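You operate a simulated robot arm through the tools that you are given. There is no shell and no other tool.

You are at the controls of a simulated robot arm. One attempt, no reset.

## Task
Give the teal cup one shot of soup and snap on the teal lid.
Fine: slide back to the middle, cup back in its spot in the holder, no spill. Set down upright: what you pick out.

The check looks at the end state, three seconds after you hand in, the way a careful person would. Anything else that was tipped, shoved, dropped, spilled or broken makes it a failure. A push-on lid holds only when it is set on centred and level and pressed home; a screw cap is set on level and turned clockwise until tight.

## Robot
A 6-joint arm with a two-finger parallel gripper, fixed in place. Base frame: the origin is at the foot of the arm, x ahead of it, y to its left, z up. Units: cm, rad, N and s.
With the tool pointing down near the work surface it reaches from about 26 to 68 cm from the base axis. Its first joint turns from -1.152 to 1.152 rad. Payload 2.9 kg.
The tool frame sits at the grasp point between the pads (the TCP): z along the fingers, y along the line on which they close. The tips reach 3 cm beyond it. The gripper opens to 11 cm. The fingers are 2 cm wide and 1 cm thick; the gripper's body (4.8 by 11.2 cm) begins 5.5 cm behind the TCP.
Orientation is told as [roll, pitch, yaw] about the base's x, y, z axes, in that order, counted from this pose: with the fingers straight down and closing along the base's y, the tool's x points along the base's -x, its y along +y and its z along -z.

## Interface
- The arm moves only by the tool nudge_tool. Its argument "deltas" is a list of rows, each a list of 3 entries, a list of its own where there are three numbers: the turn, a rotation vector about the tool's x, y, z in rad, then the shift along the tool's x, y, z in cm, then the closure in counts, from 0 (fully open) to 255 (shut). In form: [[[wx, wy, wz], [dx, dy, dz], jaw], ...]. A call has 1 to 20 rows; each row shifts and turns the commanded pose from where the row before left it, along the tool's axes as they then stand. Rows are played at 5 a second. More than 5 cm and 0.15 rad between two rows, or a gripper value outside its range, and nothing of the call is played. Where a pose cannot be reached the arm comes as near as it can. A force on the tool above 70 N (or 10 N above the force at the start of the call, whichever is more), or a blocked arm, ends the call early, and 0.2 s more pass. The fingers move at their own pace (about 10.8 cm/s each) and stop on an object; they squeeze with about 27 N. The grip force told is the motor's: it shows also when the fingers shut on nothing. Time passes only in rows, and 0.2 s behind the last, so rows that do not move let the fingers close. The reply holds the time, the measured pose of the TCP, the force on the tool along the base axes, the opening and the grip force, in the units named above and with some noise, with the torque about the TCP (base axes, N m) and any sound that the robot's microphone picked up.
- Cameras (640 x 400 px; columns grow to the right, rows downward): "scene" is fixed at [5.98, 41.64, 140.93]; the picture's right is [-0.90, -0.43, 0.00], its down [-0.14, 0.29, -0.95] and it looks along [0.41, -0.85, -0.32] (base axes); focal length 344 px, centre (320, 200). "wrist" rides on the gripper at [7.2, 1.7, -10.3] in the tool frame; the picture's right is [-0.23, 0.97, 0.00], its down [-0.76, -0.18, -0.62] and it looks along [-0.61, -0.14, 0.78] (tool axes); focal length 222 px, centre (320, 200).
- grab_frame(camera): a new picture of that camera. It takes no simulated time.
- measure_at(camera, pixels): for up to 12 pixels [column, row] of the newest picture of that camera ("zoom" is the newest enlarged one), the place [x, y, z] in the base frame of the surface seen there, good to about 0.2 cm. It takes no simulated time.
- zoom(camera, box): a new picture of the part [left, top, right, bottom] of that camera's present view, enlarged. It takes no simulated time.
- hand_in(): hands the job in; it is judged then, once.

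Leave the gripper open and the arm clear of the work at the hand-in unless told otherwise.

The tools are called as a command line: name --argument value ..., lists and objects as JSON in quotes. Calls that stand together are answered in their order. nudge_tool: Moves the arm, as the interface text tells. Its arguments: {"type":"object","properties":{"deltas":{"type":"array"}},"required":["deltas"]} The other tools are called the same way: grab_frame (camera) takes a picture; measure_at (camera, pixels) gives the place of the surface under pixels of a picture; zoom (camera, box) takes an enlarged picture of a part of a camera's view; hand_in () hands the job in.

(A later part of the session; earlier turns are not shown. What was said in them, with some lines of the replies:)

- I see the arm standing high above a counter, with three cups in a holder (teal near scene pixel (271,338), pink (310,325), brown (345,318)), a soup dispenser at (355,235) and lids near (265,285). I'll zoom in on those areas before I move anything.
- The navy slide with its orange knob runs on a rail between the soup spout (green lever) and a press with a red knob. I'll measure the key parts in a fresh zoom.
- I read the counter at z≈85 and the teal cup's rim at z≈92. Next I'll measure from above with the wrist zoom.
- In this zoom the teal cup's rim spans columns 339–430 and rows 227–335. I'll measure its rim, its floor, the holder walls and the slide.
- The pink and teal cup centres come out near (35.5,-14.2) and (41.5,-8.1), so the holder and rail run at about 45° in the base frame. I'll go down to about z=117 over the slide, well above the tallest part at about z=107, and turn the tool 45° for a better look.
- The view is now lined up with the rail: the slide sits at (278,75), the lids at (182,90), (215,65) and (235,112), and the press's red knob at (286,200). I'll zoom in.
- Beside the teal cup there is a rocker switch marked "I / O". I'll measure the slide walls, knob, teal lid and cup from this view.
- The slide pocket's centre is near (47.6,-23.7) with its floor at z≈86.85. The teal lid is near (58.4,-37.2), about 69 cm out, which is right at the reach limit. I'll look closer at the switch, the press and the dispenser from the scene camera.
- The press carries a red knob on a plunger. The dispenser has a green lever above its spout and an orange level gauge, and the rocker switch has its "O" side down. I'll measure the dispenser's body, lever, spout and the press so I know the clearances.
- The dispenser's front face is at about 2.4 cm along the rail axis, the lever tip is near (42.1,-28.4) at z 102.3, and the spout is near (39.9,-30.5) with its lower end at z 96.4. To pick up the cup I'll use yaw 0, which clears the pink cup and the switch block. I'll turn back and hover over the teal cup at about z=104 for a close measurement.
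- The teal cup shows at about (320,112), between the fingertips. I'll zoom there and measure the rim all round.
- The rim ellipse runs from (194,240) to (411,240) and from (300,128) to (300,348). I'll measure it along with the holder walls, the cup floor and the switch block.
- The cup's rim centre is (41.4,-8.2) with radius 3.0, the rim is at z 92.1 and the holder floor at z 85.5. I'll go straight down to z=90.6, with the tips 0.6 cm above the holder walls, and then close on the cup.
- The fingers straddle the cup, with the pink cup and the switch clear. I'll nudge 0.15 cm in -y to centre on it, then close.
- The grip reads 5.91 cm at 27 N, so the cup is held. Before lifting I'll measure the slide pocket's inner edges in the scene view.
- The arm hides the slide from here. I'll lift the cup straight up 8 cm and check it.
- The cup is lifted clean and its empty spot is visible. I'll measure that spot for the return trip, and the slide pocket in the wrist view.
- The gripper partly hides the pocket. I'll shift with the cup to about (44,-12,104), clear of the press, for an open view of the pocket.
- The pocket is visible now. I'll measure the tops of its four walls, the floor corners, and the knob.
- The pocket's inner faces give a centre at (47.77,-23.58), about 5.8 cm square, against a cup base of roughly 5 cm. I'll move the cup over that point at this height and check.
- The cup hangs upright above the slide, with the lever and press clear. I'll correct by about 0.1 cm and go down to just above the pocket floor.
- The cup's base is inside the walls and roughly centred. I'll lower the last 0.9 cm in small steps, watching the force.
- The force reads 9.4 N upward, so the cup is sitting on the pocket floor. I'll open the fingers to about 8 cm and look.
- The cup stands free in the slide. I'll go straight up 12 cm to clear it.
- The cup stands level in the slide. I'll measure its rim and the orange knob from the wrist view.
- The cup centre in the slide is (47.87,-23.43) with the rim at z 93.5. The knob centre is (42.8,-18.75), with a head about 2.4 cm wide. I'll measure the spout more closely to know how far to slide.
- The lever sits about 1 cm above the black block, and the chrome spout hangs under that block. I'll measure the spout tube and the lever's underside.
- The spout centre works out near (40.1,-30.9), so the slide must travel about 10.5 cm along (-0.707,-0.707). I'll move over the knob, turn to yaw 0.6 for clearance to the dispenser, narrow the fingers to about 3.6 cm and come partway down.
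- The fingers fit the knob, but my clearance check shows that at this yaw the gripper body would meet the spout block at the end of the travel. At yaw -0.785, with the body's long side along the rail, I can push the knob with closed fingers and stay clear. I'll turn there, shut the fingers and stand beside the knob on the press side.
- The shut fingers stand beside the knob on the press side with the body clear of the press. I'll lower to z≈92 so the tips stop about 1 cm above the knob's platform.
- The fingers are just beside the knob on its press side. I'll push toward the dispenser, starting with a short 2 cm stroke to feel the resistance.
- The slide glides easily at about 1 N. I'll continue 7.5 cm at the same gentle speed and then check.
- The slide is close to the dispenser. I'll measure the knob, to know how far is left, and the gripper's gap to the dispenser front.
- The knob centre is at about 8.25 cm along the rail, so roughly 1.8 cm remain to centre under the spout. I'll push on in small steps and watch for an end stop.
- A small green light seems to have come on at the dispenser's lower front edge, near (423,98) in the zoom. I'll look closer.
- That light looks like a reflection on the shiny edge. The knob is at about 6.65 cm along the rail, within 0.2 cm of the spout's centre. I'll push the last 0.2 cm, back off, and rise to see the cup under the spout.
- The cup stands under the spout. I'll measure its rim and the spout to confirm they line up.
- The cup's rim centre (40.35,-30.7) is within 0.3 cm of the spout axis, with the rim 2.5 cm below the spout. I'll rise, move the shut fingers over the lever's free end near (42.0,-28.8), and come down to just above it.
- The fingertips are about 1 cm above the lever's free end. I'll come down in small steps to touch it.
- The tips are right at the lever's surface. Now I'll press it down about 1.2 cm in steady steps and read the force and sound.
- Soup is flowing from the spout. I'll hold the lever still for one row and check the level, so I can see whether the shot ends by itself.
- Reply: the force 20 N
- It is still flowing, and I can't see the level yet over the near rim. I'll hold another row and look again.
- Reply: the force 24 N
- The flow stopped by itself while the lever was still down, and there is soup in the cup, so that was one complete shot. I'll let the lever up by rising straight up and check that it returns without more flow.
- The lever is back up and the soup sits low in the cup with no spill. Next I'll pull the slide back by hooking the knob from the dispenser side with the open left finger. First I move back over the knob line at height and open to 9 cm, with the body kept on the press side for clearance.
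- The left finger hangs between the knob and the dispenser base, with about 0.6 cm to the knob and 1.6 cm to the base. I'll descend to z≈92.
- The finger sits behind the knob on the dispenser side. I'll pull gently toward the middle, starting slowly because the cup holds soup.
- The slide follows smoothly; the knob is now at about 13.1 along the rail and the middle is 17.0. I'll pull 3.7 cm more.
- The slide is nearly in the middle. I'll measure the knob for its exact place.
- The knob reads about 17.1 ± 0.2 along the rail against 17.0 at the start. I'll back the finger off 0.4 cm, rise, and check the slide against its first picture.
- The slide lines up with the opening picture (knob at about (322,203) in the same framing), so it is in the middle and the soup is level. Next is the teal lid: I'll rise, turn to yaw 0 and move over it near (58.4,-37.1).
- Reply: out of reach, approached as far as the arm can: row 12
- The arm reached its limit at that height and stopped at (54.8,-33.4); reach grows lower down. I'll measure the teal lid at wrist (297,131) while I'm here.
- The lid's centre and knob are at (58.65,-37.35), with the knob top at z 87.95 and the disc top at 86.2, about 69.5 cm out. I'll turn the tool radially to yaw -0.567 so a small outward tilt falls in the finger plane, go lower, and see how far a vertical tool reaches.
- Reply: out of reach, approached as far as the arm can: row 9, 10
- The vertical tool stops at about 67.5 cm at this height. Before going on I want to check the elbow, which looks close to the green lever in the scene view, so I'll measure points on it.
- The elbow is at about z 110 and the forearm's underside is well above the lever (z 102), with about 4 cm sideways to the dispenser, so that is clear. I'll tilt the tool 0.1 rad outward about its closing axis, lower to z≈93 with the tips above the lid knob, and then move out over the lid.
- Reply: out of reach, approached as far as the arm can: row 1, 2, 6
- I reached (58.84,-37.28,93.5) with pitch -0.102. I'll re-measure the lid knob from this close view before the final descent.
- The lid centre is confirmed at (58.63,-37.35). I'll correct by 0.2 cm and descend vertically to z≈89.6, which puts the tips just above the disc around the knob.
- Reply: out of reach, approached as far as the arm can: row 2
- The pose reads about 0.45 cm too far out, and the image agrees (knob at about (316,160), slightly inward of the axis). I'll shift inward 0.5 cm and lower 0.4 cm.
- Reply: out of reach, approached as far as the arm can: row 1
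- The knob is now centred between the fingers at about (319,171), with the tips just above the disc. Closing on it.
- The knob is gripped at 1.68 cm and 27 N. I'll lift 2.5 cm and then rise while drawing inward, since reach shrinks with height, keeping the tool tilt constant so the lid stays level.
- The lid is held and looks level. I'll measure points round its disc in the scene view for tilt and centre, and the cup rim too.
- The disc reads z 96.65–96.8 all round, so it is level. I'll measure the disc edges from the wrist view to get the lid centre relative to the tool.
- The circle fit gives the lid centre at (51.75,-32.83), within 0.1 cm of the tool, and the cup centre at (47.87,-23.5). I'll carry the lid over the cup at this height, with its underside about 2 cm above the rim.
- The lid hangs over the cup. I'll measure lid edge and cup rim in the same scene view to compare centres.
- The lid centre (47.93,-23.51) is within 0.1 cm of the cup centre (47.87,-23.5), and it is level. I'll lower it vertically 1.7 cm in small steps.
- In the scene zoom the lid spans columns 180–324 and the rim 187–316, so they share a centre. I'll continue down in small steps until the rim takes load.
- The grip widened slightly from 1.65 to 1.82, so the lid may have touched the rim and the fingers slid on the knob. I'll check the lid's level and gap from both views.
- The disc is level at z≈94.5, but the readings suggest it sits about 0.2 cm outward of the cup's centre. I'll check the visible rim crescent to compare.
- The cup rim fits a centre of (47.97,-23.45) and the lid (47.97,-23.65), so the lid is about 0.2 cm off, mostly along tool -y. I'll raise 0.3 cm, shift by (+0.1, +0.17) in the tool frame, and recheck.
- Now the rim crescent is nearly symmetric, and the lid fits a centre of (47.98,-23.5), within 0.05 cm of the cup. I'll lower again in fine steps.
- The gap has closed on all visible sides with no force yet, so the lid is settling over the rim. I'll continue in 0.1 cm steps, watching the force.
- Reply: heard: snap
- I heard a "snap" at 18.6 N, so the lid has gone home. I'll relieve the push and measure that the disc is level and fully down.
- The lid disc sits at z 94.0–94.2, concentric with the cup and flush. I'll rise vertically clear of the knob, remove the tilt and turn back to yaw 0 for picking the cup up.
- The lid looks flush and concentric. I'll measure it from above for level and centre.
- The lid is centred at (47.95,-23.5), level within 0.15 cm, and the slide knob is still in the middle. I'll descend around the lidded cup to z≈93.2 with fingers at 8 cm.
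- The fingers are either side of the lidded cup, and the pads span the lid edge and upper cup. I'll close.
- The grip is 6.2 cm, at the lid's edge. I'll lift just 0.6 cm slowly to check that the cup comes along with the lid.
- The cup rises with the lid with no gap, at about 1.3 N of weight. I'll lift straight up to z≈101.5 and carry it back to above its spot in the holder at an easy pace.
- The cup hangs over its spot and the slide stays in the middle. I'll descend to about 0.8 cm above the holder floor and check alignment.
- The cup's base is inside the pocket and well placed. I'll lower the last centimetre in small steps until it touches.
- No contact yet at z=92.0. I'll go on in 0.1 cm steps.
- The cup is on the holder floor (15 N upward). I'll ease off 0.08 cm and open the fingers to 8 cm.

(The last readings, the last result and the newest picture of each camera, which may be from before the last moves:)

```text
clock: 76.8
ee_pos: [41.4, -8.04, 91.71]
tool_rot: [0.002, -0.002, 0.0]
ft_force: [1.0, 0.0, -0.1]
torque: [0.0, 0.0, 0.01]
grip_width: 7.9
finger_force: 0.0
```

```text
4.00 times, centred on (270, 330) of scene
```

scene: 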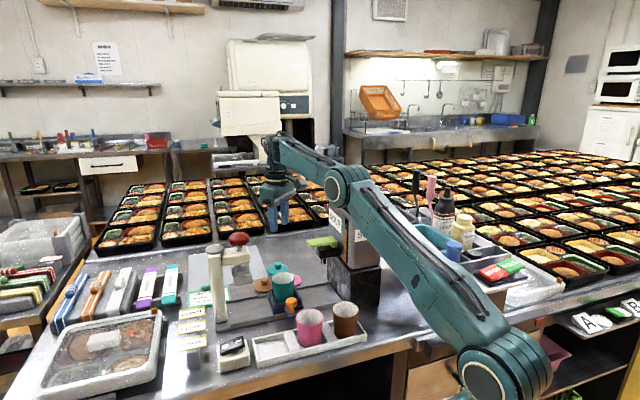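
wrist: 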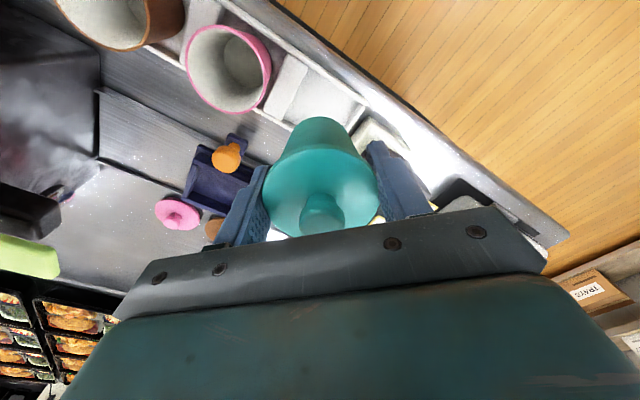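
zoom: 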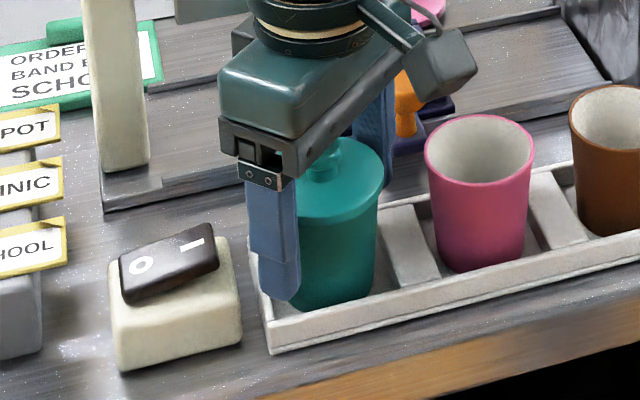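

The cup stands free in its spot. I'll rise straight up 15 cm, clear of the lid knob.

nudge_tool --deltas '[[[0, 0, 0], [0, 0, -1], 72], [[0, 0, 0], [0, 0, -2], 72], [[0, 0, 0], [0, 0, -4], 72], [[0, 0, 0], [0, 0, -4], 72], [[0, 0, 0], [0, 0, -4], 40], [[0, 0, 0], [0, 0, 0], 0]]'

zoom --camera "wrist" --box '[220, 20, 440, 180]'

measure_at --camera "zoom" --pixels '[[320, 200], [320, 220], [300, 180]]'

zoom --camera "scene" --box '[180, 220, 400, 380]'

```text
clock: 78.2
ee_pos: [41.41, -8.36, 106.92]
tool_rot: [0.001, -0.003, -0.001]
ft_force: [-0.7, -0.3, 0.8]
torque: [0.02, 0.0, -0.02]
grip_width: 10.98
finger_force: 0.1
```

```text
2.50 times, centred on (330, 100) of wrist
```

zoom: 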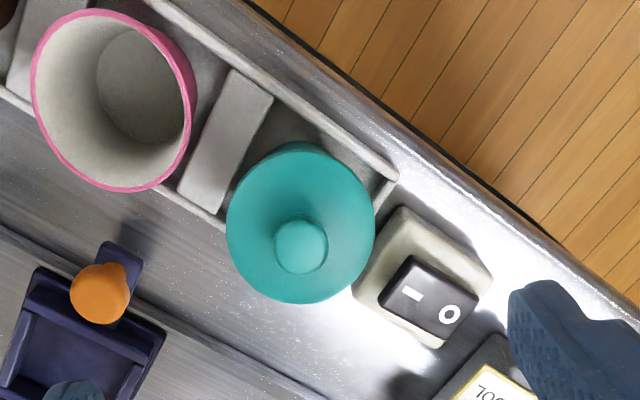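

```text
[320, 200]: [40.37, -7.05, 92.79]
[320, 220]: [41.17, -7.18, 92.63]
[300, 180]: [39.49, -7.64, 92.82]
```

```text
2.50 times, centred on (290, 300) of scene
```

zoom: 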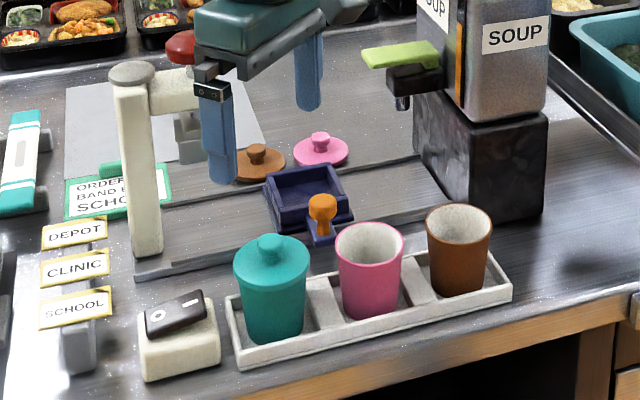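

Everything matches the opening layout, with the teal cup lidded in its spot and the slide's knob at about (322,203). I'll check the lid's level and the cup centre once more, and the slide.

zoom --camera "wrist" --box '[220, 20, 440, 180]'

measure_at --camera "zoom" --pixels '[[231, 225], [371, 230], [302, 160], [300, 299], [248, 180], [352, 185], [250, 275], [352, 275], [300, 245], [100, 290], [85, 300], [112, 280]]'

zoom --camera "scene" --box '[240, 300, 300, 360]'

```text
2.50 times, centred on (330, 100) of wrist
```

zoom: 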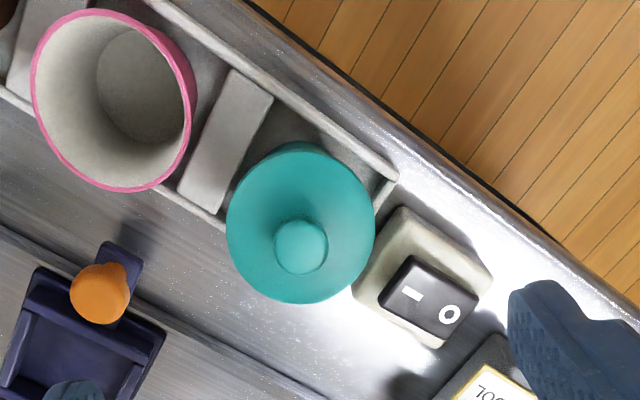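

```text
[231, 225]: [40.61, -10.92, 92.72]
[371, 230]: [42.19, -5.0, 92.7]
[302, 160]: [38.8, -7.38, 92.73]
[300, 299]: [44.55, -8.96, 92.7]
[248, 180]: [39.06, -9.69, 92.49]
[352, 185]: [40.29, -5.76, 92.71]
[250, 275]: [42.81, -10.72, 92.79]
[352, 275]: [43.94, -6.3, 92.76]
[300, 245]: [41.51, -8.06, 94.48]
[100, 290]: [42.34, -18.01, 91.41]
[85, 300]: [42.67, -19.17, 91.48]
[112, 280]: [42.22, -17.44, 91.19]
```

```text
6.67 times, centred on (270, 330) of scene
```

zoom: 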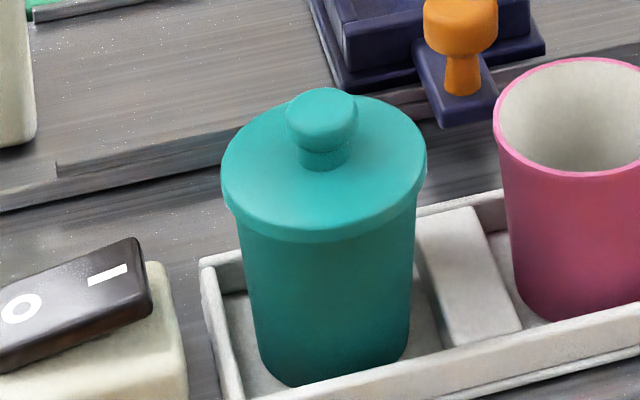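

The lid is level at z 92.5–92.8 with the cup centre at about (41.5,-8.1), the same as at the start, and the slide is in the middle. I'll raise the arm well clear with the gripper open and take a last look.

nudge_tool --deltas '[[[0, 0, 0], [0, 0, -4.5], 0], [[0, 0, 0], [0, 0, -4.5], 0], [[0, 0, 0], [0, 0, -4.5], 0], [[0, 0, 0], [0, 0, -4.5], 0], [[0, 0, 0], [1, 0, -4], 0], [[0, 0, 0], [0, 0, 0], 0]]'

grab_frame --camera "scene"

zoom --camera "scene" --box '[180, 220, 400, 380]'

measure_at --camera "zoom" --pixels '[[320, 200], [308, 185], [270, 185], [340, 170]]'

```text
clock: 79.6
ee_pos: [40.34, -8.27, 128.87]
tool_rot: [0.001, -0.002, 0.0]
ft_force: [0.3, 0.3, -0.1]
torque: [0.0, -0.02, -0.01]
grip_width: 11.0
finger_force: 0.1
```

```text
taken
```

scene: 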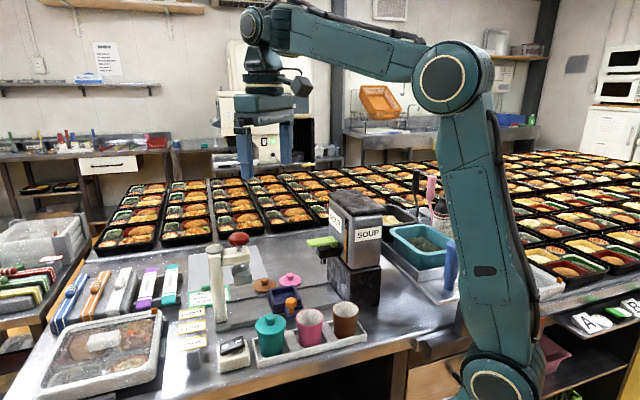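

```text
2.50 times, centred on (290, 300) of scene
```

zoom: 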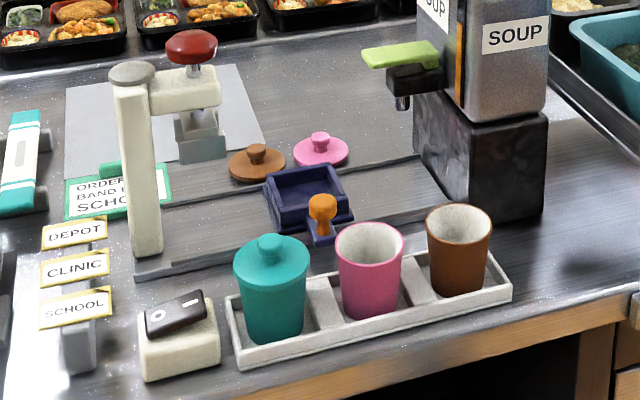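

```text
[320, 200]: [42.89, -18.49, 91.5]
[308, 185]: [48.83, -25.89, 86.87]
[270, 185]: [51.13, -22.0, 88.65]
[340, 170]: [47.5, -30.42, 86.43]
```

The slide gives the same readings at the same pixels as at the start, so it is back in the middle. The teal cup stands upright in its spot with its lid on, and I see no spill. The arm is high and clear with the gripper open, so I'm handing in.

hand_in

```text
The job is handed in.
```

The teal cup got one shot of soup, its lid is snapped on, and it stands upright in its spot in the holder. I've handed the job in, but the reply gave no verdict.

- **Soup:** I pressed the lever once. The flow stopped by itself while the lever was still down, and the soup filled only the lower part of the cup. I saw no spill.
- **Lid:** I heard it snap on at about 19 N. It measured level, and the cup lifted with it afterwards without a gap.
- **Slide:** It is back in the middle, within about 0.1 cm of where it started.
- **Everything else:** The other two cups and lids, the press and the rocker switch were not touched.

The arm is raised clear with the gripper open.
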